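You operate a simulated robot arm through the tools that you are given. There is no shell and no other tool. Be economical: measure what you need, move in short steps, check, and stop when the job is done.

You run a simulated robot arm. Do the job below in one go: nothing can be reset, and whatever is moved stays where it is left.

Task
Put the green tray from the top of the long bench on the top of the short bench. Then fetch the thumb screw from the top of the long bench and set it on the top of the short bench. Then take the torque driver with the largest size on its label from the top of the long bench and put it on top of the black adapter on the top of pallet twenty-six. Then take the earth lead from the top of the long bench and put it on the top of washer twelve. Then put the harness on the top of the long bench away on the shelf under the long bench. Then put the block marked "leak" from the top of the bay bench on the parts table top. Then push the bay drawer shut. Keep to this order. Set down upright: block.
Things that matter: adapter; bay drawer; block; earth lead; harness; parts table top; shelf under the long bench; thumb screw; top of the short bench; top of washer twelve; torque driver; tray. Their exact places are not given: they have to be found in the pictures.

The check looks at the end state, three seconds after you hand in, the way a careful person would. Anything else that was tipped, shoved, dropped, spilled or broken makes it a failure.

Robot
A 5-joint arm with a fingered hand on a trunk, on a base that drives. Base frame: it is fixed to the floor where the robot stands at the start and does not move with it; the origin is under the middle of the robot, x ahead of it, y to its left, z up; the surface under the hand at the start is at about z = 820. Readings come in mm, degrees, newtons and seconds.
With the tool pointing down near the work surface it reaches from about 280 to 560 mm from the robot's upright axis, wherever it stands. Its first joint turns from -115.0 to 115.0 degrees. Places, roughly: adapter (5x5x5 cm) [-1100, -1600, 700]; bay drawer [-5500, -7400, 700]; block [-5500, -7500, 750]; earth lead (11x2x3 cm) [600, 100, 800]; harness (10x3x7 cm) [800, 100, 800]; parts table top (24x22 cm) [-6860, -5960, 800]; shelf under the long bench [400, -200, 400]; thumb screw (3x3x3 cm) [300, 0, 800]; top of the short bench [600, -1500, 800]; top of washer twelve [1500, -1600, 900]; torque driver [500, 250, 1000]; tray [500, -250, 750]. The tool tilts only in the upright plane through the base axis and itself; it spins freely about its own axis. Payload 2.9 kg.
The tool frame sits at the grasp point between the pads (the TCP): z along the fingers, y along the line on which they close. The tips reach 22 mm beyond it. The gripper opens to 124 mm. The gripper's body begins 60 mm behind the TCP. The gripper is a hand of 3 fingers: y runs from the thumb to the fingers, the wrist lies at [0, 0, -218] in the tool frame, and closing takes about 1.5 s.
Orientation is that of the tool frame in the base frame, as [roll, pitch, yaw] about the fixed x, y, z axes, in that order (R = Rz(yaw) Ry(pitch) Rx(roll)). With the fingers straight down and closing along the base's y, the tool's x points along the base's -x, its y along +y and its z along -z.

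Tools
- The arm moves only by the tool servo_tool. Its argument "commands" is a list of rows, each a list of 6 numbers: the turn, a rotation vector about the tool's x, y, z in degrees, then the shift along the tool's x, y, z in mm. In form: [[rx, ry, rz, dx, dy, dz], ...]. A call has 1 to 8 rows; each row shifts and turns the commanded pose from where the row before left it, along the tool's axes as they then stand. "claw" is the closure in counts, from 0 (fully open) to 255 (shut), set as the call begins (left out, the last holds). Each row takes 0.2 s and may step no farther than 50 mm and 8.6 degrees from the row before; otherwise, or with a gripper value out of range, the whole call is refused. Where a pose cannot be reached the arm comes as near as it can. A force on the tool above 40 N (or 10 N above the force at the start of the call, whichever is more), or a blocked arm, ends the call early, and 0.2 s more pass. Each finger travels about 153 mm/s and halts on what it meets, pressing with about 25 N; the grip force reading is that of the motor and also rises with nothing between the fingers. The clock runs only during rows and for 0.2 s after the last one: add rows that do not move to give the fingers time. The reply holds the time, the measured pose of the TCP, the force on the tool along the base axes, the opening and the grip force, in the units named above and with some noise, with the torque about the TCP (base axes, N m) and any sound that the robot's microphone picked up.
- Cameras (640 x 400 px; columns grow to the right, rows downward): "scene" is now at [-1.9, 114.4, 1608.9]; the picture's right is [-0.45, -0.89, 0.00], its down [-0.77, 0.38, -0.51] and it looks along [0.46, -0.23, -0.86] (base axes); focal length 282 px, centre (320, 200). "wrist" rides on the gripper at [64, -37, -75] in the tool frame; the picture's right is [0.50, 0.87, 0.00], its down [-0.62, 0.36, -0.70] and it looks along [-0.61, 0.35, 0.71] (tool axes); focal length 230 px, centre (320, 200).
- camera(camera): a new picture of that camera. No time passes.
- lift_body(by): slides the trunk up (or, below 0, down) by that many mm; the arm and the scene camera ride with it, the base frame stays. It gives what a move gives, with no picture.
- steer(legs): drives the robot by 1 to 6 legs, each [ahead, left, turn to the left] in mm, mm and degrees, along the robot's own axes; the way and the turn of a leg run together, so that a leg with both is an arc; at most 1500 mm and 180 degrees a leg. The arm and the cameras ride along, it lands a little off, and it stops where it bumps. It gives what a move gives.
- set_fingers(finger1, finger2, thumb_bend): sets how far each is bent, from 0 (flat) to 1 (curled in); at 0.3 the hand is open as for a grip, at 0.7 the pads meet at the TCP. One left out holds its place. A second passes; each finger stops where it meets its share of the squeeze, and holds until it gets a number again. A gripper value or a shape takes the hand back. It gives what a move gives, with no picture; readings hold the bend of each and the force on the fingers (four entries, about 0 where the hand has none), thumb and palm.
- hand_shape(shape): the hand has 3 fingers and takes this shape, open, in about a second: jaw (thumb against the fingers, like two jaws); tri (thumb and two fingers); tip (a fingertip pinch); poke (one finger out to press); point (the index stretched); flat (the hand flat); cup (the hand cupped); fist (a fist). The gripper value then closes the fingers along that shape, each until it touches; the sizes above hold for jaw. It gives what a move gives, with no picture.
- turn_head(pan, tilt): turns the head with the scene camera to pan (to the left, within 155 degrees either way) and tilt (down, from -29 to 69), counted from straight ahead of the robot. It gives what a move gives.
- measure_at(camera, pixels): for up to 12 pixels [column, row] of the newest picture of that camera ("zoom" is the newest enlarged one), the place [x, y, z] in the base frame of the surface seen there, good to about 2 mm. No time passes.
- close_up(camera, box): a new picture of the part [left, top, right, bottom] of that camera's present view, enlarged. No time passes.
- finish_job(): hands the job in; it is judged then, once.

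Work in short steps. Measure before you move; look again where a grasp or a placing could have gone wrong, and mend it. You have 131 turns and 152 pictures in all, those below and enlarged ones among them. Open the gripper and draw the arm clear of the work before you hand the job in, unless the task says otherwise; then end with one line.

The tools are called as a command line: name --pt "numbers of a row" for each row, then --argument value for the rest, lists and objects as JSON in quotes. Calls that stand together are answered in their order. servo_tool: Moves the arm, as the interface text tells. Its arguments: {"type":"object","properties":{"commands":{"type":"array"},"claw":{"type":"number"}},"required":["commands"]} The other tools are called the same way: lift_body (by) slides the trunk up or down; hand_shape (shape) gives the hand a shape; set_fingers (finger1, finger2, thumb_bend) moves the fingers one by one; steer (legs) drives the base; turn_head (pan, tilt) turns the head that bears the scene camera; camera (camera) takes a picture; measure_at (camera, pixels) gives the place of the surface under pixels of a picture; close_up (camera, box) takes an enlarged picture of a part of a camera's view; finish_job () hands the job in.

At the start:

```text
time_s: 0.0
tcp_pos: [375.5, 59.1, 1090.4]
tool_rot: [-180.0, 0.0, 180.0]
ft_force: [0.5, -0.8, 0.2]
moment: [0.0, 0.03, -0.04]
grip_width: 123.9
finger_force: 0.1
shape: jaw
bend: [0.3, 0.3, 0.3]
finger forces: [0.1, 0.1, 0.0, 0.0, 0.0, 0.0]
trunk travel left (down, up): [-725.0, 265.0]
robot x, y, heading: [-1.0, 1.3, -0.2]
head pan, tilt: [-26.6, 59.3]
```

scene: 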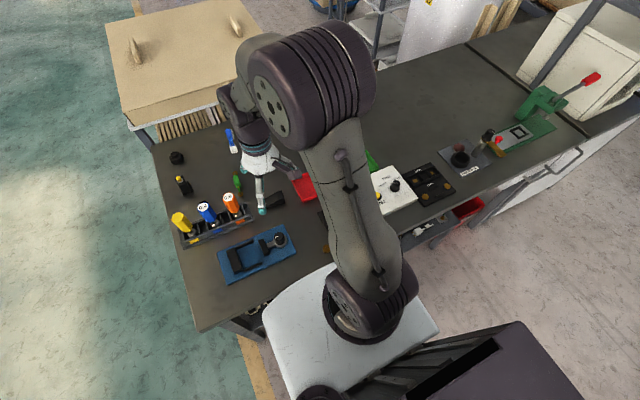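
wrist: 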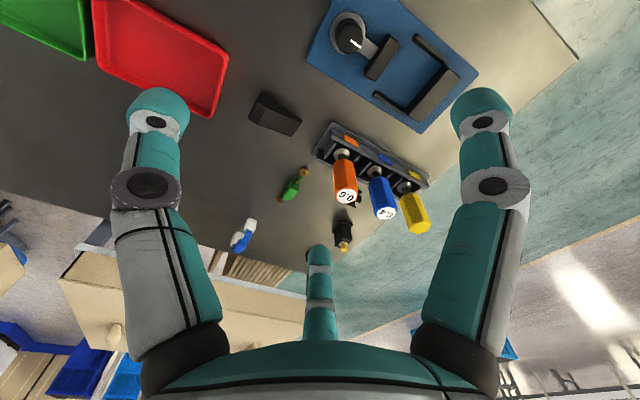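

The wrist picture shows the bench with trays, drivers and small parts. I enlarge both views to identify the things.

close_up --camera "wrist" --box '[220, 80, 460, 260]'

close_up --camera "scene" --box '[140, 100, 340, 300]'

measure_at --camera "wrist" --pixels '[[345, 180], [380, 198], [413, 212], [343, 230], [292, 188], [244, 232], [272, 115], [348, 40], [70, 30], [160, 60], [88, 55], [5, 5]]'

```text
2.22 times, centred on (340, 170) of wrist
```

zoom: 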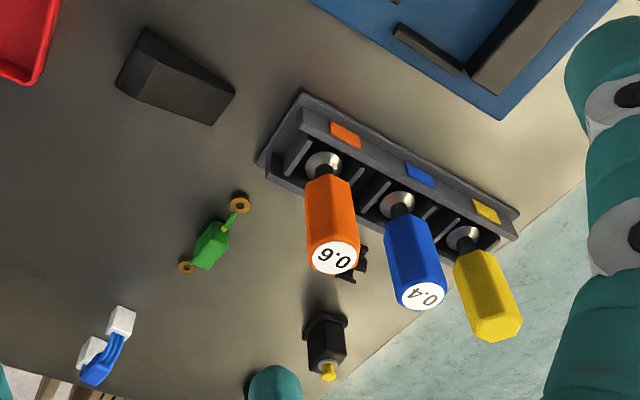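

```text
2.00 times, centred on (240, 200) of scene
```

zoom: 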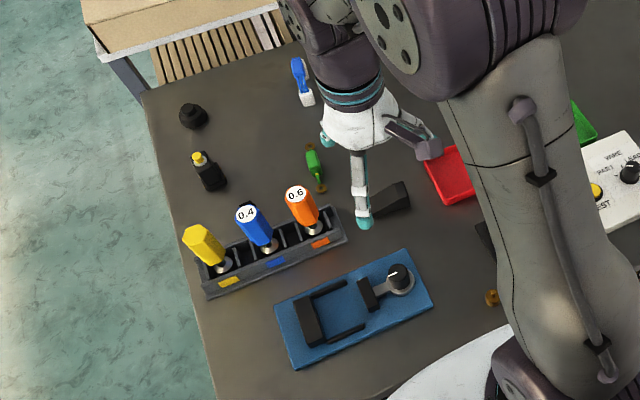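

```text
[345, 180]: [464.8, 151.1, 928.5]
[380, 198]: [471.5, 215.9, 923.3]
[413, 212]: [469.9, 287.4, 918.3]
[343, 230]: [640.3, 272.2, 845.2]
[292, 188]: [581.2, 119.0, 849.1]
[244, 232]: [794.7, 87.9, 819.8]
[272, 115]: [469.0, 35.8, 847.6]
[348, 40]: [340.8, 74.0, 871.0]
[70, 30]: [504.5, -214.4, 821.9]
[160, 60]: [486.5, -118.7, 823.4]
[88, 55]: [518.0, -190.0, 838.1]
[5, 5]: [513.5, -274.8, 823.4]
```

Orange reads 0.6, blue 0.4, the yellow one is not readable yet. I look around with the head for the other places.

close_up --camera "scene" --box '[300, 180, 420, 260]'

close_up --camera "scene" --box '[170, 195, 250, 245]'

turn_head --pan -65 --tilt 30

camera --camera "scene"

turn_head --pan -125 --tilt 30

camera --camera "scene"

```text
5.00 times, centred on (360, 220) of scene
```

zoom: 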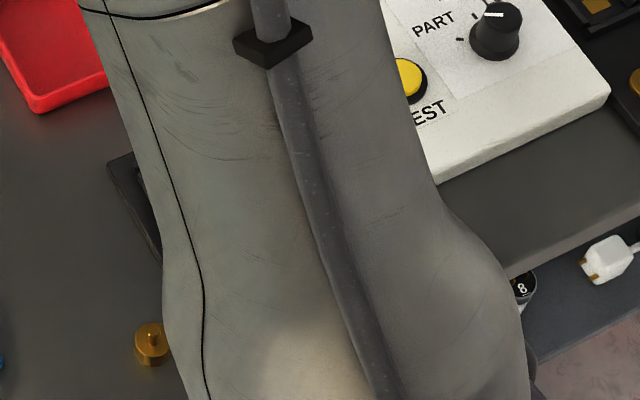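

```text
8.00 times, centred on (210, 220) of scene
```

zoom: 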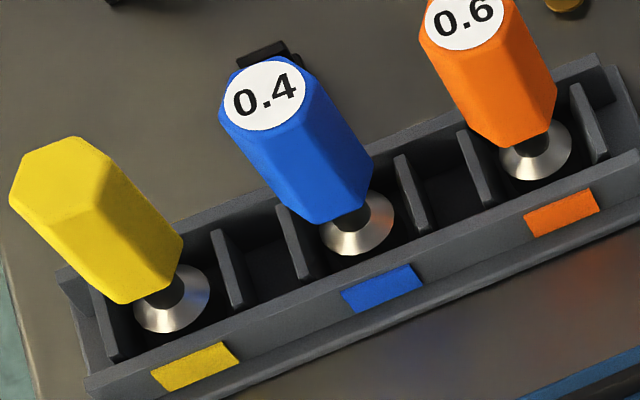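

```text
time_s: 1.1
tcp_pos: [376.8, 59.7, 1091.2]
tool_rot: [-180.0, 0.0, 180.0]
ft_force: [-0.3, -0.4, -0.9]
moment: [-0.02, -0.01, 0.0]
grip_width: 123.9
finger_force: 0.1
shape: jaw
bend: [0.3, 0.3, 0.3]
finger forces: [0.0, 0.0, 0.1, 0.1, 0.0, 0.1]
trunk travel left (down, up): [-725.0, 265.0]
robot x, y, heading: [-0.0, -4.1, 0.2]
head pan, tilt: [-65.0, 30.0]
```

```text
145 pictures are left
```

scene: 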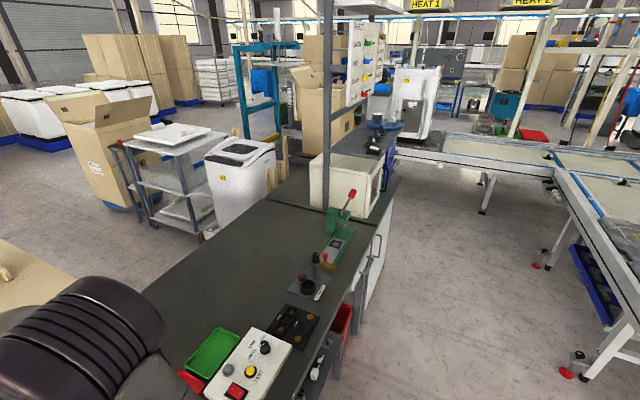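

```text
time_s: 2.4
tcp_pos: [376.1, 59.4, 1091.5]
tool_rot: [180.0, 0.0, -180.0]
ft_force: [-0.2, 0.2, 0.1]
moment: [-0.02, -0.01, 0.01]
grip_width: 124.0
finger_force: 0.1
shape: jaw
bend: [0.3, 0.3, 0.3]
finger forces: [0.0, 0.1, 0.0, 0.1, 0.0, 0.1]
trunk travel left (down, up): [-725.0, 265.0]
robot x, y, heading: [0.4, 1.9, -0.1]
head pan, tilt: [-125.0, 30.0]
```

```text
144 pictures are left
```

scene: 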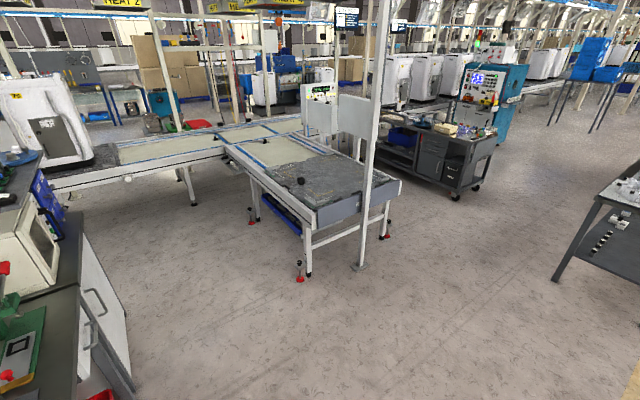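

The brass thumb screw is seen at about zoom (151,343). I measure things in the conveyor picture and zoom in.

close_up --camera "scene" --box '[220, 120, 420, 245]'

close_up --camera "scene" --box '[0, 60, 200, 400]'

measure_at --camera "scene" --pixels '[[300, 182], [330, 190], [20, 157], [10, 190], [55, 85], [30, 215], [260, 145], [390, 190], [310, 210], [250, 165], [60, 300]]'

turn_head --pan -80 --tilt 20

close_up --camera "scene" --box '[80, 50, 480, 300]'

```text
3.20 times, centred on (320, 182) of scene
```

zoom: 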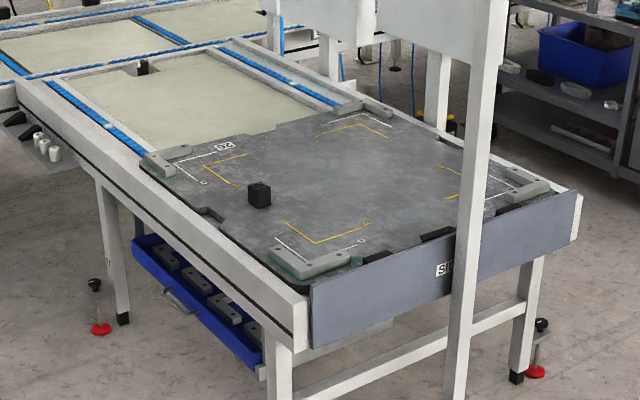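

```text
1.18 times, centred on (100, 230) of scene
```

zoom: 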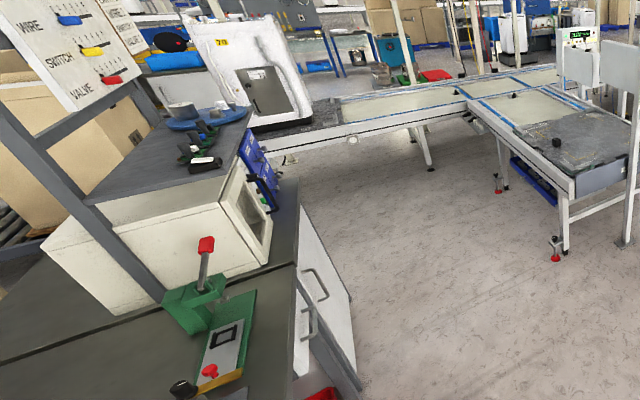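

```text
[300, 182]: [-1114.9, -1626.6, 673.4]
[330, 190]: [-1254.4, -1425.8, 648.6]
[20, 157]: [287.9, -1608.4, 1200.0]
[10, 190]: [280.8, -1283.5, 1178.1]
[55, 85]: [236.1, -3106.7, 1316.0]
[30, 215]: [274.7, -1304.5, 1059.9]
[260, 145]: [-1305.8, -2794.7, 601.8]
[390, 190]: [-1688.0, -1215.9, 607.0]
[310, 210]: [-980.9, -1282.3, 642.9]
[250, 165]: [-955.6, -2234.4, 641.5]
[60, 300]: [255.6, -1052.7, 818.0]
```

```text
time_s: 3.5
tcp_pos: [375.4, 60.1, 1090.7]
tool_rot: [-180.0, 0.0, -180.0]
ft_force: [0.1, -0.1, 0.4]
moment: [0.01, -0.01, -0.01]
grip_width: 124.0
finger_force: 0.1
shape: jaw
bend: [0.3, 0.3, 0.3]
finger forces: [0.0, 0.0, 0.0, 0.0, 0.1, 0.0]
trunk travel left (down, up): [-725.0, 265.0]
robot x, y, heading: [3.8, 0.4, -0.0]
head pan, tilt: [-80.0, 20.0]
```

```text
1.60 times, centred on (280, 175) of scene
```

zoom: 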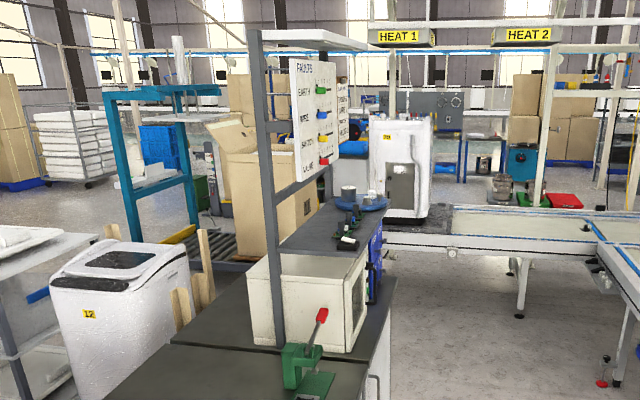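

Washer twelve is the white machine left (yellow "12" at zoom (90,314)); the black adapter sits on pallet 26. I measure the surfaces here for a map.

camera --camera "scene"

measure_at --camera "scene" --pixels '[[140, 205], [180, 208], [125, 230], [190, 270], [260, 280], [220, 245], [208, 220], [335, 180], [345, 250], [285, 230], [160, 260]]'

turn_head --pan -60 --tilt 45

camera --camera "scene"

turn_head --pan 10 --tilt 35

camera --camera "scene"

```text
140 pictures are left
```

scene: 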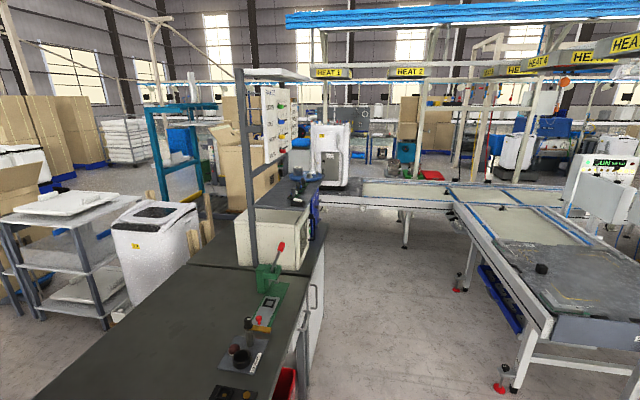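

```text
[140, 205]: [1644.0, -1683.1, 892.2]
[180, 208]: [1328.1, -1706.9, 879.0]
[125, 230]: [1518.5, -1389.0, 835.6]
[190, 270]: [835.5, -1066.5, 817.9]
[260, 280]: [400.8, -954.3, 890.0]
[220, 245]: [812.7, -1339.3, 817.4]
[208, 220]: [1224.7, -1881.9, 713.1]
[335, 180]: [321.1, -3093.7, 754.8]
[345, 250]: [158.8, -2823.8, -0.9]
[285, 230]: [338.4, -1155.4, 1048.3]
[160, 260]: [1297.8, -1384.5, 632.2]
```

```text
time_s: 4.4
tcp_pos: [376.3, 60.2, 1091.0]
tool_rot: [179.9, 0.1, -180.0]
ft_force: [0.1, -0.1, 0.2]
moment: [-0.02, -0.01, 0.01]
grip_width: 123.9
finger_force: 0.1
shape: jaw
bend: [0.3, 0.3, 0.3]
finger forces: [0.1, 0.0, 0.0, 0.0, 0.1, 0.0]
trunk travel left (down, up): [-725.0, 265.0]
robot x, y, heading: [-0.4, -2.3, 0.0]
head pan, tilt: [-60.0, 45.0]
```

```text
139 pictures are left
```

scene: 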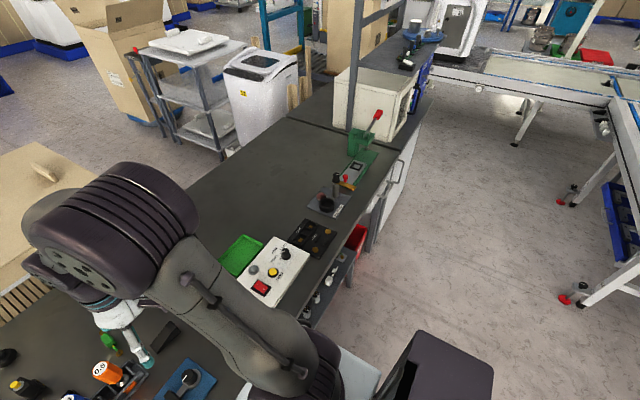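

```text
time_s: 5.8
tcp_pos: [375.9, 60.0, 1090.0]
tool_rot: [179.9, 0.0, -179.9]
ft_force: [0.3, -0.4, 0.0]
moment: [0.02, -0.02, -0.01]
grip_width: 123.8
finger_force: 0.2
shape: jaw
bend: [0.3, 0.3, 0.3]
finger forces: [0.1, 0.0, 0.0, 0.0, 0.0, 0.1]
trunk travel left (down, up): [-725.0, 265.0]
robot x, y, heading: [0.1, 0.2, 0.0]
head pan, tilt: [10.0, 35.0]
```

```text
138 pictures are left
```

scene: 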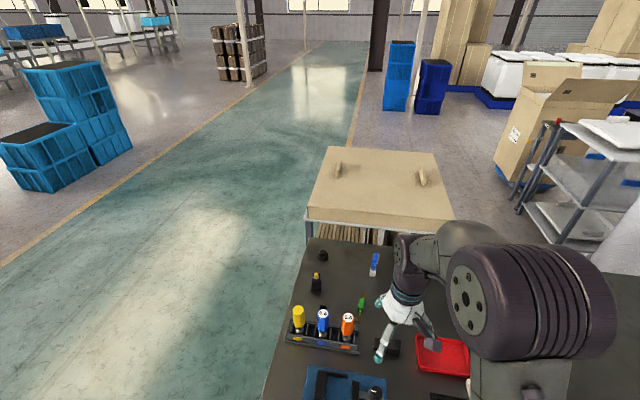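

I go back to the bench view to measure the tray, seam, oven and rack geometry.

measure_at --camera "scene" --pixels '[[328, 148], [432, 155], [450, 215], [308, 215], [312, 240], [270, 380], [293, 280], [385, 300], [350, 375], [560, 125], [500, 180], [510, 210]]'

turn_head --pan -60 --tilt 45

camera --camera "scene"

measure_at --camera "scene" --pixels '[[220, 150], [155, 120], [235, 150], [290, 118], [340, 135], [318, 92], [334, 125], [383, 137], [420, 75], [372, 165], [393, 150], [305, 103]]'

close_up --camera "scene" --box '[180, 60, 460, 330]'

```text
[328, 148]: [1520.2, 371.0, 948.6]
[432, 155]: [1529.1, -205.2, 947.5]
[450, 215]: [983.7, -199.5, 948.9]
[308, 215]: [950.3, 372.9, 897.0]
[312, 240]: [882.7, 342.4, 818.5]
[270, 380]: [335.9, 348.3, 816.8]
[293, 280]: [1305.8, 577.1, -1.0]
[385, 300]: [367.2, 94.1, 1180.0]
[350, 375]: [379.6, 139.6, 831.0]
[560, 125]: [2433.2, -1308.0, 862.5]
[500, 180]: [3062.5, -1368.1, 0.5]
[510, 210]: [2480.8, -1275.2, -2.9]
```

```text
time_s: 7.2
tcp_pos: [375.8, 59.7, 1091.7]
tool_rot: [180.0, 0.0, 179.9]
ft_force: [0.0, -1.1, 0.1]
moment: [-0.02, 0.01, 0.01]
grip_width: 123.9
finger_force: 0.1
shape: jaw
bend: [0.3, 0.3, 0.3]
finger forces: [0.1, 0.0, 0.0, 0.1, 0.0, 0.1]
trunk travel left (down, up): [-725.0, 265.0]
robot x, y, heading: [1.0, 1.7, 0.1]
head pan, tilt: [-60.0, 45.0]
```

```text
137 pictures are left
```

scene: 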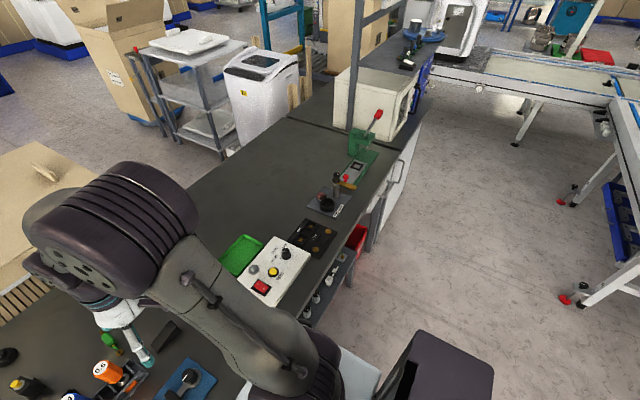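

```text
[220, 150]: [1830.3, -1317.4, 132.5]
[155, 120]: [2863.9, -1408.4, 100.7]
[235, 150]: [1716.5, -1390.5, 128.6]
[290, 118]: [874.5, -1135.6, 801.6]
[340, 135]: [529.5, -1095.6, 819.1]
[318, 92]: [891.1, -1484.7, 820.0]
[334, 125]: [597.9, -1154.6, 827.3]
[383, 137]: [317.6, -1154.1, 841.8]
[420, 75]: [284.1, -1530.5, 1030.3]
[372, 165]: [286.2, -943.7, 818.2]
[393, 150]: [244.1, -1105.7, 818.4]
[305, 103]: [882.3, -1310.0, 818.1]
```

```text
1.48 times, centred on (320, 195) of scene
```

zoom: 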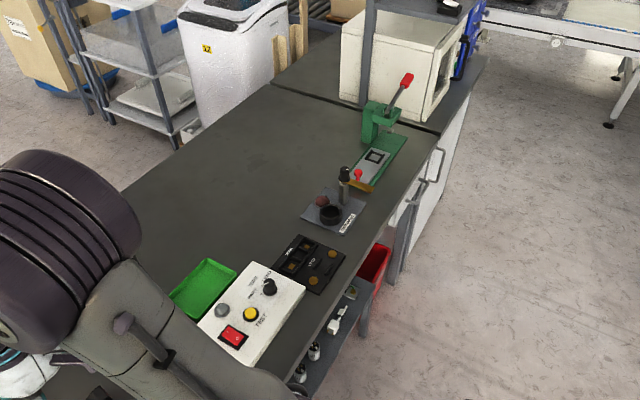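

The green tray sits behind the white box near (500,-240). I drive 250 mm to the right so it lies straight ahead, then look from both cameras.

steer --legs '[[0, -250, 0]]'

turn_head --pan -15 --tilt 60

camera --camera "wrist"

camera --camera "scene"

```text
time_s: 9.0
tcp_pos: [374.8, -185.6, 1091.6]
tool_rot: [180.0, -0.1, -179.9]
ft_force: [-0.3, 0.3, -0.3]
moment: [0.01, -0.02, 0.0]
grip_width: 123.8
finger_force: 0.0
shape: jaw
bend: [0.3, 0.3, 0.3]
finger forces: [0.0, 0.1, 0.0, 0.0, 0.1, 0.1]
trunk travel left (down, up): [-725.0, 265.0]
robot x, y, heading: [1.2, -244.8, -0.1]
head pan, tilt: [-60.0, 45.0]
```

```text
time_s: 10.1
tcp_pos: [375.4, -186.3, 1091.4]
tool_rot: [180.0, -0.1, -179.7]
ft_force: [-1.2, 0.4, -0.2]
moment: [-0.02, -0.01, 0.0]
grip_width: 123.8
finger_force: 0.1
shape: jaw
bend: [0.3, 0.3, 0.3]
finger forces: [0.1, 0.0, 0.0, 0.0, 0.1, 0.0]
trunk travel left (down, up): [-725.0, 265.0]
robot x, y, heading: [-2.6, -245.0, -0.2]
head pan, tilt: [-15.0, 60.0]
```

```text
135 pictures are left
```

wrist: 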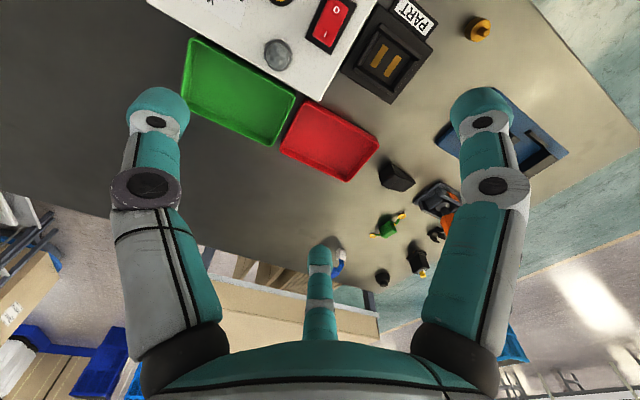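

```text
134 pictures are left
```

scene: 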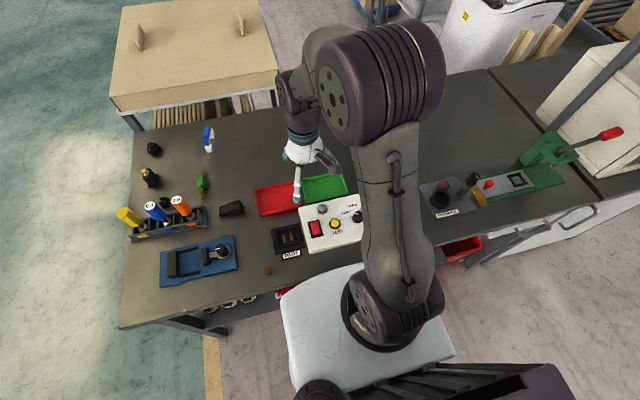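

I measure the green tray's rim corners and inside, and the thumb screw (478,28).

measure_at --camera "wrist" --pixels '[[197, 40], [293, 92], [272, 143], [184, 94], [235, 90], [216, 113], [228, 120], [246, 66], [285, 112], [300, 130], [478, 28], [276, 55]]'

close_up --camera "wrist" --box '[160, 20, 400, 170]'

```text
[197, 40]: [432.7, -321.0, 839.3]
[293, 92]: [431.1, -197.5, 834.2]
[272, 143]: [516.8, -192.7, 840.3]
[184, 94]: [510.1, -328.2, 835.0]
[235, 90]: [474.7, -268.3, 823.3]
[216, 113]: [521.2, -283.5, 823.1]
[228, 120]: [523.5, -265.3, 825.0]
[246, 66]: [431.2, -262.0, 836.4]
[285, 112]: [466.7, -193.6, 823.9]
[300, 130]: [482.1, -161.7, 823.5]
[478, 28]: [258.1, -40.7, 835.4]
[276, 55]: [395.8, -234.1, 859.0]
```

```text
2.67 times, centred on (280, 95) of wrist
```

zoom: 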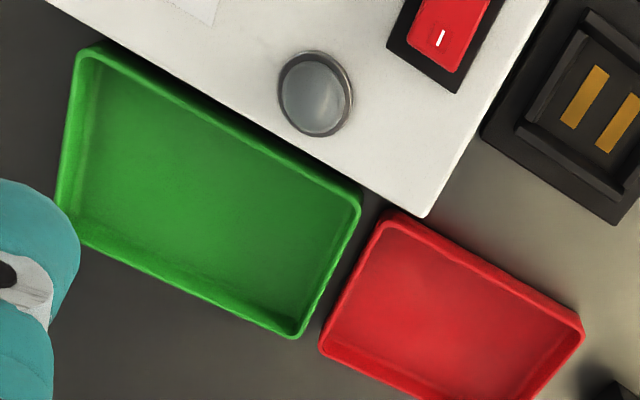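

I check the hand's real finger layout by measuring on the fingers in the wrist picture.

measure_at --camera "wrist" --pixels '[[150, 95], [150, 115], [140, 185], [485, 95], [490, 115], [495, 185], [320, 252], [320, 275], [320, 320]]'

```text
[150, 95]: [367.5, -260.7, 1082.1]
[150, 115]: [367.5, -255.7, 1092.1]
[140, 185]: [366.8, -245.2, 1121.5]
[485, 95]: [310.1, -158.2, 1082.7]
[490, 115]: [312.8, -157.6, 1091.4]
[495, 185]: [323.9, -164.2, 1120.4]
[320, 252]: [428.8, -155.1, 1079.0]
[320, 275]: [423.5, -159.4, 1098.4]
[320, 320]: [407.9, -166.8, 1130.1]
```

Fingers sit at 120° around the TCP (radius ~62). I test half closing in the air to see how the fingers move.

servo_tool --pt "0 0 0 0 0 0" --pt "0 0 0 0 0 0" --pt "0 0 0 0 0 0" --pt "0 0 0 0 0 0" --pt "0 0 0 0 0 0" --pt "0 0 0 0 0 0" --claw 190

camera --camera "wrist"

hand_shape --shape "tip"

camera --camera "wrist"

hand_shape --shape "tri"

camera --camera "wrist"

```text
time_s: 11.5
tcp_pos: [375.2, -186.6, 1090.5]
tool_rot: [-180.0, -0.1, -180.0]
ft_force: [0.3, -0.3, -0.5]
moment: [0.02, 0.03, 0.01]
grip_width: 31.7
finger_force: 0.2
shape: jaw
bend: [0.76, 0.76, 0.7]
finger forces: [0.0, 0.0, 0.0, 0.0, 0.0, 0.1]
trunk travel left (down, up): [-725.0, 265.0]
robot x, y, heading: [3.8, -244.4, 0.2]
head pan, tilt: [-15.0, 60.0]
```

```text
132 pictures are left
```

wrist: 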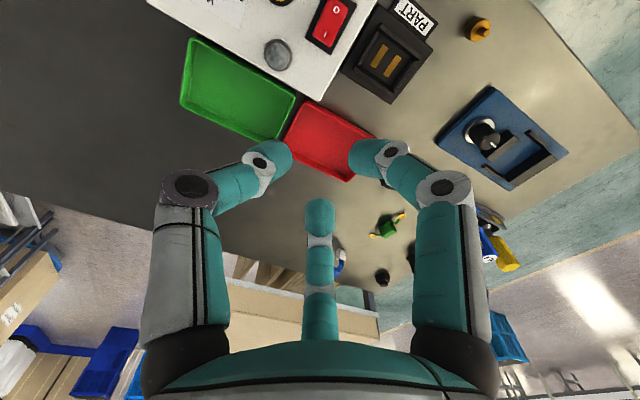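

```text
time_s: 12.4
tcp_pos: [375.9, -186.1, 1090.8]
tool_rot: [180.0, 0.0, -180.0]
ft_force: [0.9, -0.5, 1.3]
moment: [0.0, -0.01, 0.0]
grip_width: 124.0
finger_force: 0.1
shape: tip
bend: [0.3, 0.3, 0.3]
finger forces: [0.0, 0.1, 0.0, 0.0, 0.0, 0.0]
trunk travel left (down, up): [-725.0, 265.0]
robot x, y, heading: [5.2, -247.6, 0.3]
head pan, tilt: [-15.0, 60.0]
```

```text
131 pictures are left
```

wrist: 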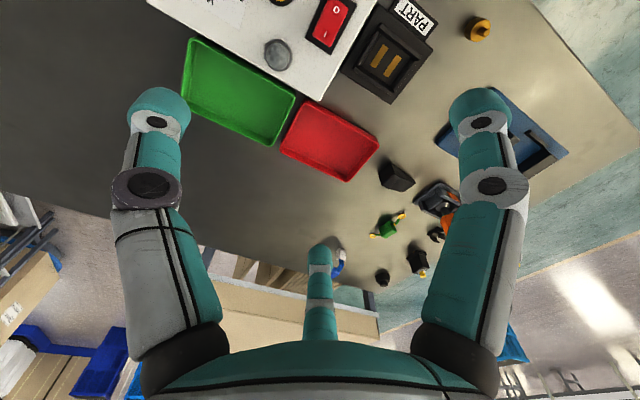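

```text
time_s: 13.3
tcp_pos: [375.0, -185.6, 1092.4]
tool_rot: [-180.0, -0.1, -179.9]
ft_force: [-0.1, 0.3, -0.2]
moment: [-0.02, -0.01, 0.0]
grip_width: 123.8
finger_force: 0.1
shape: tri
bend: [0.3, 0.3, 0.3]
finger forces: [0.0, 0.0, 0.0, 0.0, 0.1, 0.1]
trunk travel left (down, up): [-725.0, 265.0]
robot x, y, heading: [2.7, -247.4, 0.2]
head pan, tilt: [-15.0, 60.0]
```

```text
130 pictures are left
```

wrist: 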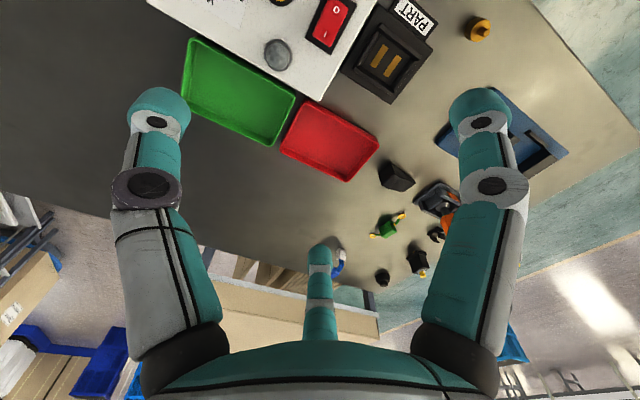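

All shapes open alike. I close fully-ish to 0.7 bend and measure where tips meet relative to the TCP.

set_fingers --finger1 0.65 --finger2 0.65 --thumb_bend 0.65

camera --camera "wrist"

close_up --camera "wrist" --box '[180, 80, 460, 280]'

```text
time_s: 14.3
tcp_pos: [376.3, -184.5, 1089.7]
tool_rot: [-180.0, 0.1, -180.0]
ft_force: [-0.6, 0.0, -0.2]
moment: [0.02, -0.01, 0.03]
grip_width: 9.8
finger_force: 0.0
shape: fingers
bend: [0.65, 0.65, 0.65]
finger forces: [0.0, 0.1, 0.0, 0.1, 0.0, 0.0]
trunk travel left (down, up): [-725.0, 265.0]
robot x, y, heading: [0.8, -247.2, 0.1]
head pan, tilt: [-15.0, 60.0]
```

```text
129 pictures are left
```

wrist: 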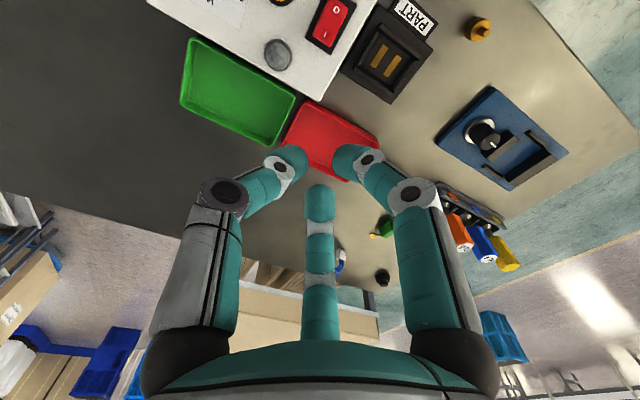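

```text
2.00 times, centred on (320, 180) of wrist
```

zoom: 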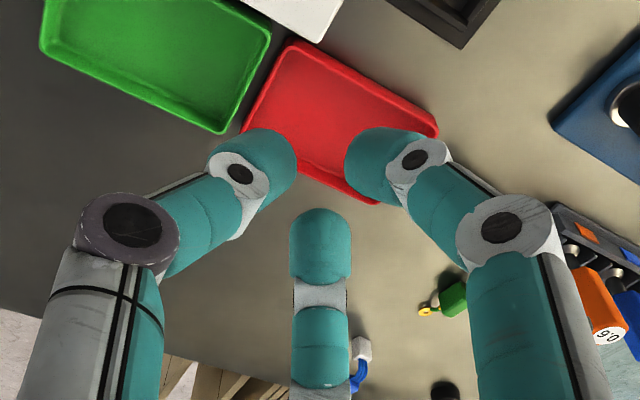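

I measure the fingertips at this closure.

measure_at --camera "wrist" --pixels '[[306, 152], [298, 160], [335, 152], [345, 165], [320, 190], [320, 205], [245, 195], [405, 190]]'

turn_head --pan 20 --tilt 55

camera --camera "scene"

```text
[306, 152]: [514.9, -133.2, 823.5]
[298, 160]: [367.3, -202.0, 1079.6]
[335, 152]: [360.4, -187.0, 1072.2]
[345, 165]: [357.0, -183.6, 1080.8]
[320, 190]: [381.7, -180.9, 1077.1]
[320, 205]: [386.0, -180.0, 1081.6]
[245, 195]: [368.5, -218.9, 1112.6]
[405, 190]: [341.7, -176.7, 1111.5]
```

```text
time_s: 15.3
tcp_pos: [376.4, -185.1, 1090.7]
tool_rot: [180.0, 0.0, -179.9]
ft_force: [0.2, -0.5, -0.3]
moment: [0.01, -0.06, -0.02]
grip_width: 9.7
finger_force: 0.0
shape: fingers
bend: [0.65, 0.65, 0.65]
finger forces: [0.0, 0.1, 0.0, 0.1, 0.0, 0.1]
trunk travel left (down, up): [-725.0, 265.0]
robot x, y, heading: [-0.5, -245.4, 0.3]
head pan, tilt: [20.0, 55.0]
```

```text
127 pictures are left
```

scene: 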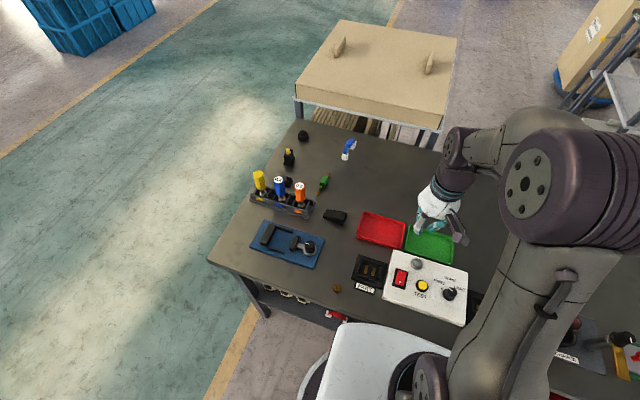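

Geometry is clear. The tray's far wall is at x≈520, y≈-260; I will pinch it with the thumb inside and two fingers outside, so I spin the tool 90° and move above it.

servo_tool --pt "0 0 8.5 0 0 0" --pt "0 0 8.5 0 0 0" --pt "0 0 8.5 0 0 0" --pt "0 0 8.5 0 0 0" --pt "0 0 8.5 0 0 0" --pt "0 0 8.5 0 0 0" --pt "0 0 8.5 0 0 0" --pt "0 0 8.5 0 0 0" --claw 0

servo_tool --pt "0 0 8.5 0 0 0" --pt "0 0 8.5 0 0 0" --pt "0 0 5 0 0 0" --pt "0 0 0 -25 48 0" --pt "0 0 0 -25 48 0" --pt "0 0 0 -25 48 0" --pt "0 0 0 0 0 45" --pt "0 0 0 0 0 45"

camera --camera "wrist"

camera --camera "scene"

```text
time_s: 17.1
tcp_pos: [375.2, -185.3, 1090.0]
tool_rot: [-179.9, -0.1, 111.9]
ft_force: [-0.5, -0.4, 0.4]
moment: [-0.04, -0.01, 0.03]
grip_width: 124.0
finger_force: 0.0
shape: tri
bend: [0.3, 0.3, 0.3]
finger forces: [0.0, 0.0, 0.1, 0.0, 0.0, 0.0]
trunk travel left (down, up): [-725.0, 265.0]
robot x, y, heading: [0.3, -246.8, 0.4]
head pan, tilt: [20.0, 55.0]
```

```text
refused: row 4 steps farther than a row can; nothing moved
```

```text
126 pictures are left
```

wrist: 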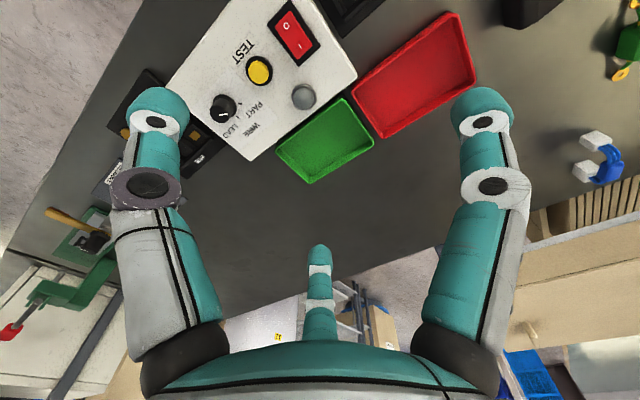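

```text
125 pictures are left
```

scene: 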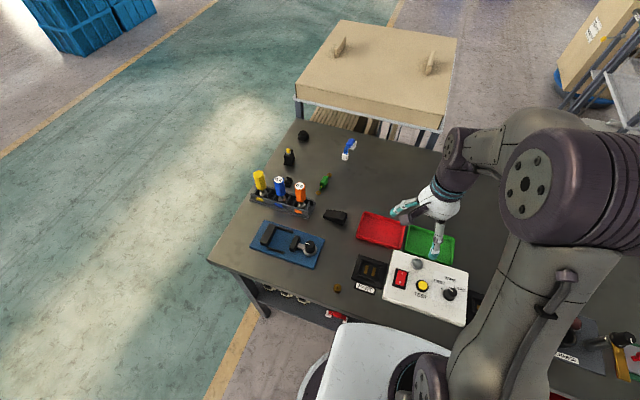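

The step was too large; I redo with smaller steps, and re-measure the tray from this new angle.

measure_at --camera "wrist" --pixels '[[279, 152], [342, 99], [372, 140], [311, 183], [340, 162], [355, 155], [325, 173], [296, 168], [358, 120]]'

servo_tool --pt "0 0 8.5 0 0 0" --pt "0 0 8.5 0 0 0" --pt "0 0 5 0 0 0" --pt "0 0 0 -20 36 0" --pt "0 0 0 -20 36 0" --pt "0 0 0 -20 36 0" --pt "0 0 0 -15 36 0" --pt "0 0 0 0 0 45"

```text
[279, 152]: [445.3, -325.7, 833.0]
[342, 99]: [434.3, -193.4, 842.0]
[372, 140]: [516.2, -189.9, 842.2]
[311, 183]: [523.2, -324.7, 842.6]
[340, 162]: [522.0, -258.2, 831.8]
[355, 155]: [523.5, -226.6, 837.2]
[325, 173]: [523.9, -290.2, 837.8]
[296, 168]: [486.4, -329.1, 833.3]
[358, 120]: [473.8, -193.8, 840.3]
```

```text
time_s: 18.9
tcp_pos: [520.8, -260.4, 1046.8]
tool_rot: [179.9, -0.1, 90.0]
ft_force: [-1.3, -0.5, 0.1]
moment: [-0.02, 0.03, 0.01]
grip_width: 123.8
finger_force: 0.0
shape: tri
bend: [0.3, 0.3, 0.3]
finger forces: [0.1, 0.0, 0.0, 0.0, 0.0, 0.1]
trunk travel left (down, up): [-725.0, 265.0]
robot x, y, heading: [-1.6, -244.7, 0.1]
head pan, tilt: [20.0, 55.0]
```

TCP is over the wall (521,-260). I descend to z≈850.

servo_tool --pt "0 0 0 0 0 45" --pt "0 0 0 0 0 45" --pt "0 0 0 0 0 45" --pt "0 0 0 0 0 40" --pt "0 0 0 0 0 20" --pt "0 0 0 0 0 0"

camera --camera "wrist"

```text
time_s: 20.3
tcp_pos: [519.6, -258.6, 851.1]
tool_rot: [-180.0, 0.0, 90.1]
ft_force: [0.2, 0.2, -0.3]
moment: [0.0, -0.02, -0.01]
grip_width: 124.1
finger_force: 0.1
shape: tri
bend: [0.3, 0.3, 0.3]
finger forces: [0.0, 0.1, 0.1, 0.0, 0.0, 0.0]
trunk travel left (down, up): [-725.0, 265.0]
robot x, y, heading: [-2.2, -247.3, 0.0]
head pan, tilt: [20.0, 55.0]
```

```text
124 pictures are left
```

wrist: 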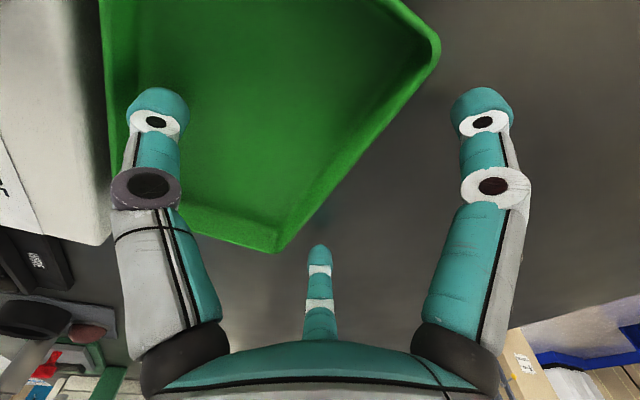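

The wall lies between thumb (left, inside) and fingers. I close the hand.

servo_tool --pt "0 0 0 0 0 0" --pt "0 0 0 0 0 0" --pt "0 0 0 0 0 0" --pt "0 0 0 0 0 0" --pt "0 0 0 0 0 0" --pt "0 0 0 0 0 0" --pt "0 0 0 0 0 0" --claw 255

camera --camera "wrist"

```text
time_s: 21.9
tcp_pos: [520.6, -259.6, 850.6]
tool_rot: [179.9, 0.0, 90.2]
ft_force: [6.4, -0.3, -0.6]
moment: [0.04, -0.16, -0.01]
grip_width: 1.7
finger_force: 25.0
shape: tri
bend: [0.71, 0.71, 0.7]
finger forces: [23.0, 22.9, 0.0, 0.0, 24.6, 0.0]
trunk travel left (down, up): [-725.0, 265.0]
robot x, y, heading: [1.3, -244.6, 0.2]
head pan, tilt: [20.0, 55.0]
```

```text
123 pictures are left
```

wrist: 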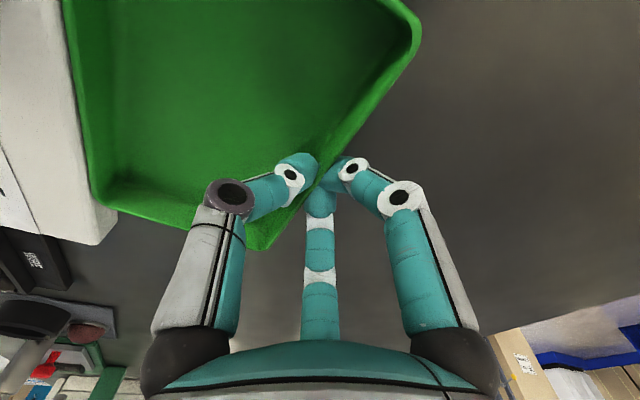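

The wall is gripped (width 1.7). I lift slowly and look.

servo_tool --pt "0 0 0 0 0 -15" --pt "0 0 0 0 0 -25" --pt "0 0 0 0 0 -40" --pt "0 0 0 0 0 -45" --pt "0 0 0 0 0 -45" --pt "0 0 0 0 0 -45" --pt "0 0 0 0 0 -40"

camera --camera "wrist"

camera --camera "scene"

```text
time_s: 23.5
tcp_pos: [519.9, -259.8, 1102.5]
tool_rot: [179.9, 0.0, 90.1]
ft_force: [-1.0, 0.1, -0.5]
moment: [-0.02, -0.06, 0.0]
grip_width: 1.1
finger_force: 25.0
shape: tri
bend: [0.71, 0.71, 0.7]
finger forces: [0.0, 0.1, 0.0, 0.1, 24.1, 0.0]
trunk travel left (down, up): [-725.0, 265.0]
robot x, y, heading: [-2.1, -246.5, 0.0]
head pan, tilt: [20.0, 55.0]
```

```text
122 pictures are left
```

wrist: 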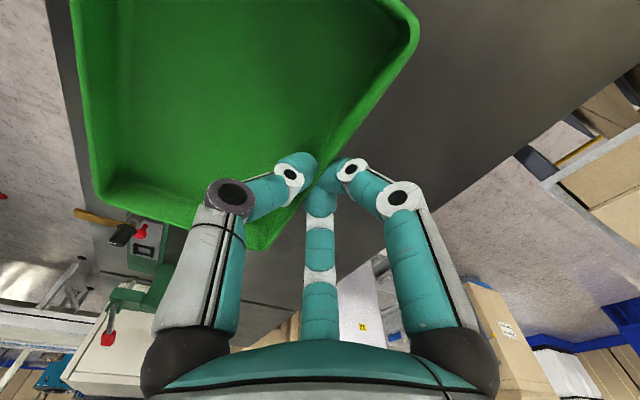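

```text
121 pictures are left
```

scene: 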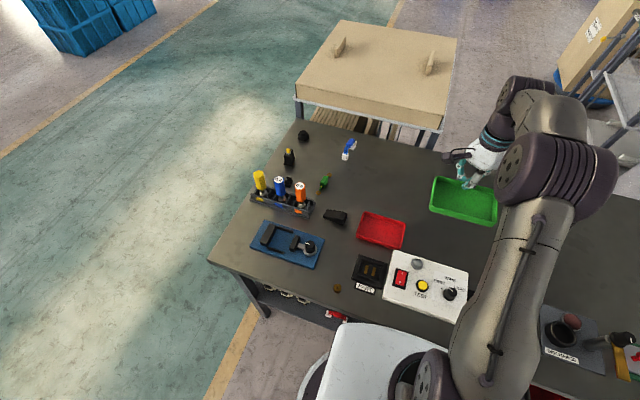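

The tray is held level. I back off 370 mm so nothing overhangs the bench, drive right past the press, and look at the short bench.

steer --legs '[[-370, 0, 0], [0, -950, 0]]'

turn_head --pan -25 --tilt 35

camera --camera "scene"

```text
time_s: 30.5
tcp_pos: [134.4, -1223.7, 1102.6]
tool_rot: [-179.9, 0.1, 89.1]
ft_force: [0.1, 1.0, 0.2]
moment: [-0.01, -0.05, 0.04]
grip_width: 1.1
finger_force: 25.0
shape: tri
bend: [0.71, 0.71, 0.7]
finger forces: [0.0, 0.0, 0.0, 0.1, 24.1, 0.0]
trunk travel left (down, up): [-725.0, 265.0]
robot x, y, heading: [-384.4, -1198.5, -0.9]
head pan, tilt: [20.0, 55.0]
```

```text
time_s: 31.6
tcp_pos: [134.1, -1223.7, 1102.3]
tool_rot: [180.0, 0.0, 89.0]
ft_force: [0.7, 0.2, -0.8]
moment: [0.03, 0.01, -0.03]
grip_width: 0.9
finger_force: 25.0
shape: tri
bend: [0.71, 0.71, 0.7]
finger forces: [0.1, 0.0, 0.0, 0.1, 24.2, 0.0]
trunk travel left (down, up): [-725.0, 265.0]
robot x, y, heading: [-386.5, -1202.0, -0.8]
head pan, tilt: [-25.0, 35.0]
```

```text
120 pictures are left
```

scene: 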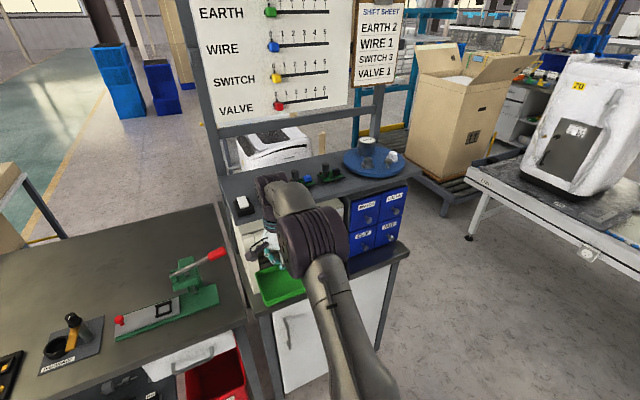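

The short bench carries the oven and blue drawers with a board on top. I enlarge to find free space on it.

close_up --camera "scene" --box '[200, 120, 440, 320]'

measure_at --camera "scene" --pixels '[[375, 258], [400, 250], [255, 302], [385, 243], [405, 187], [350, 250], [240, 200], [222, 175], [400, 178], [375, 265]]'

turn_head --pan 10 --tilt 45

camera --camera "scene"

```text
2.00 times, centred on (320, 220) of scene
```

zoom: 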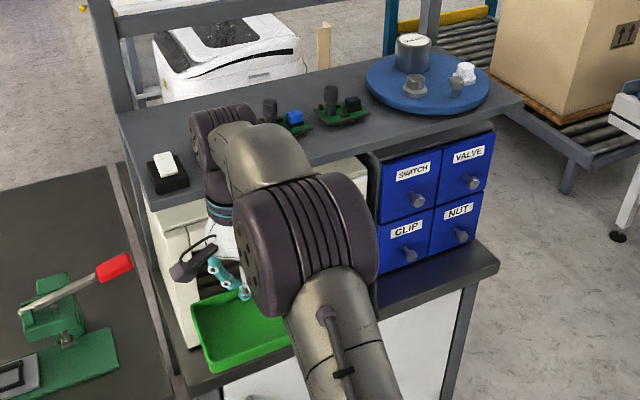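

```text
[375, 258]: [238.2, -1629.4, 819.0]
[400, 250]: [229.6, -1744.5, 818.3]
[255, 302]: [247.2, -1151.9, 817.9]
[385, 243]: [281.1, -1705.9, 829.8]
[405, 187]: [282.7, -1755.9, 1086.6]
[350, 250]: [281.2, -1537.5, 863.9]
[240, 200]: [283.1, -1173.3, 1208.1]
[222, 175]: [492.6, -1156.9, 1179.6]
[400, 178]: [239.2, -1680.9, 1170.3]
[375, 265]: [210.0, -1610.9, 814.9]
```

```text
time_s: 32.6
tcp_pos: [134.3, -1224.6, 1102.4]
tool_rot: [180.0, 0.1, 89.1]
ft_force: [0.2, 0.7, -0.2]
moment: [0.0, -0.03, 0.02]
grip_width: 0.9
finger_force: 25.0
shape: tri
bend: [0.71, 0.71, 0.7]
finger forces: [0.0, 0.0, 0.1, 0.0, 24.2, 0.1]
trunk travel left (down, up): [-725.0, 265.0]
robot x, y, heading: [-385.9, -1199.9, -0.9]
head pan, tilt: [10.0, 45.0]
```

```text
118 pictures are left
```

scene: 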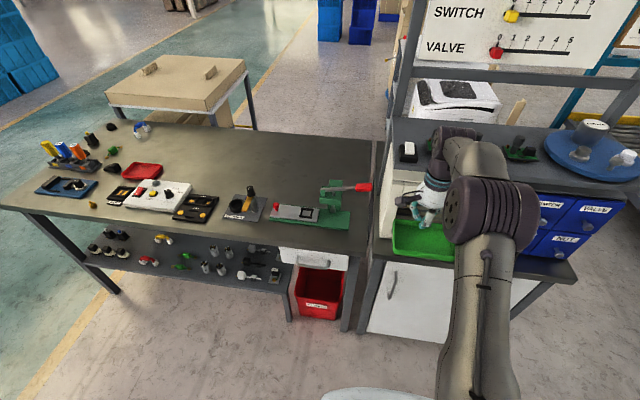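

Only a ~75 mm strip is free in front of oven and drawers; the roomy free part of the short bench is behind the oven (x 620–890). I drive around the long bench's left end to get behind it, checking at the corner.

steer --legs '[[-100, 0, 0.9], [0, 1500, 0], [0, 650, 0]]'

turn_head --pan 0 --tilt 30

camera --camera "scene"

```text
time_s: 44.0
tcp_pos: [35.2, 925.1, 1101.9]
tool_rot: [179.9, 0.0, 90.3]
ft_force: [-0.5, -0.2, -0.7]
moment: [0.03, -0.03, -0.02]
grip_width: 1.1
finger_force: 25.5
shape: tri
bend: [0.71, 0.71, 0.7]
finger forces: [0.1, 0.0, 0.0, 0.1, 24.2, 0.0]
trunk travel left (down, up): [-725.0, 265.0]
robot x, y, heading: [-483.3, 935.7, 0.5]
head pan, tilt: [10.0, 45.0]
```

```text
time_s: 44.7
tcp_pos: [35.4, 924.9, 1104.2]
tool_rot: [180.0, -0.1, 90.3]
ft_force: [0.1, 0.4, -0.8]
moment: [-0.01, -0.03, 0.01]
grip_width: 1.0
finger_force: 25.3
shape: tri
bend: [0.71, 0.71, 0.7]
finger forces: [0.1, 0.0, 0.0, 0.0, 24.0, 0.0]
trunk travel left (down, up): [-725.0, 265.0]
robot x, y, heading: [-488.7, 934.6, 0.6]
head pan, tilt: [0.0, 30.0]
```

```text
117 pictures are left
```

scene: 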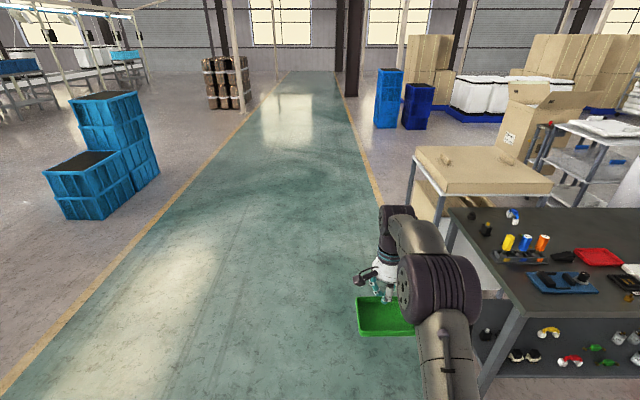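

The aisle is clear. I drive ahead past the carton table, turn right and go down to y≈-450.

steer --legs '[[1500, 0, -0.6], [950, 0, 0], [0, 0, -90], [1350, 0, 0]]'

turn_head --pan 35 --tilt 35

camera --camera "scene"

turn_head --pan -35 --tilt 40

camera --camera "scene"

```text
time_s: 66.8
tcp_pos: [2042.7, -953.7, 1102.7]
tool_rot: [-180.0, 0.1, 2.4]
ft_force: [0.3, -0.9, -0.8]
moment: [-0.02, 0.0, 0.0]
grip_width: 1.1
finger_force: 24.9
shape: tri
bend: [0.71, 0.71, 0.7]
finger forces: [0.1, 0.1, 0.0, 0.1, 22.9, 0.0]
trunk travel left (down, up): [-725.0, 265.0]
robot x, y, heading: [2036.2, -438.3, -87.6]
head pan, tilt: [0.0, 30.0]
```

```text
time_s: 67.8
tcp_pos: [2041.7, -953.8, 1102.5]
tool_rot: [180.0, -0.1, 2.4]
ft_force: [0.6, -0.5, -1.0]
moment: [-0.02, 0.01, 0.02]
grip_width: 1.1
finger_force: 25.6
shape: tri
bend: [0.71, 0.71, 0.7]
finger forces: [0.1, 0.1, 0.0, 0.1, 23.0, 0.0]
trunk travel left (down, up): [-725.0, 265.0]
robot x, y, heading: [2033.7, -435.9, -87.6]
head pan, tilt: [35.0, 35.0]
```

```text
116 pictures are left
```

scene: 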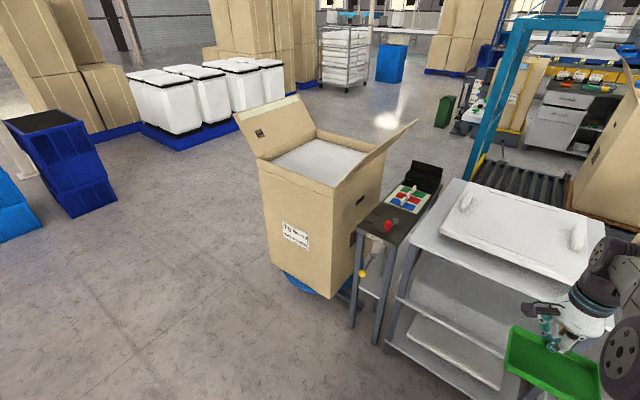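

```text
time_s: 69.2
tcp_pos: [2042.0, -953.9, 1101.8]
tool_rot: [-180.0, 0.0, 2.4]
ft_force: [-0.3, 0.0, 0.3]
moment: [0.0, 0.02, 0.0]
grip_width: 1.0
finger_force: 24.6
shape: tri
bend: [0.71, 0.71, 0.7]
finger forces: [0.1, 0.1, 0.0, 0.0, 22.9, 0.0]
trunk travel left (down, up): [-725.0, 265.0]
robot x, y, heading: [2031.7, -433.4, -87.7]
head pan, tilt: [-35.0, 40.0]
```

```text
115 pictures are left
```

scene: 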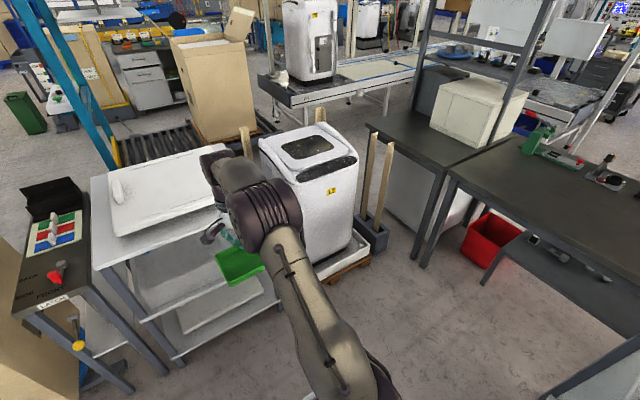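

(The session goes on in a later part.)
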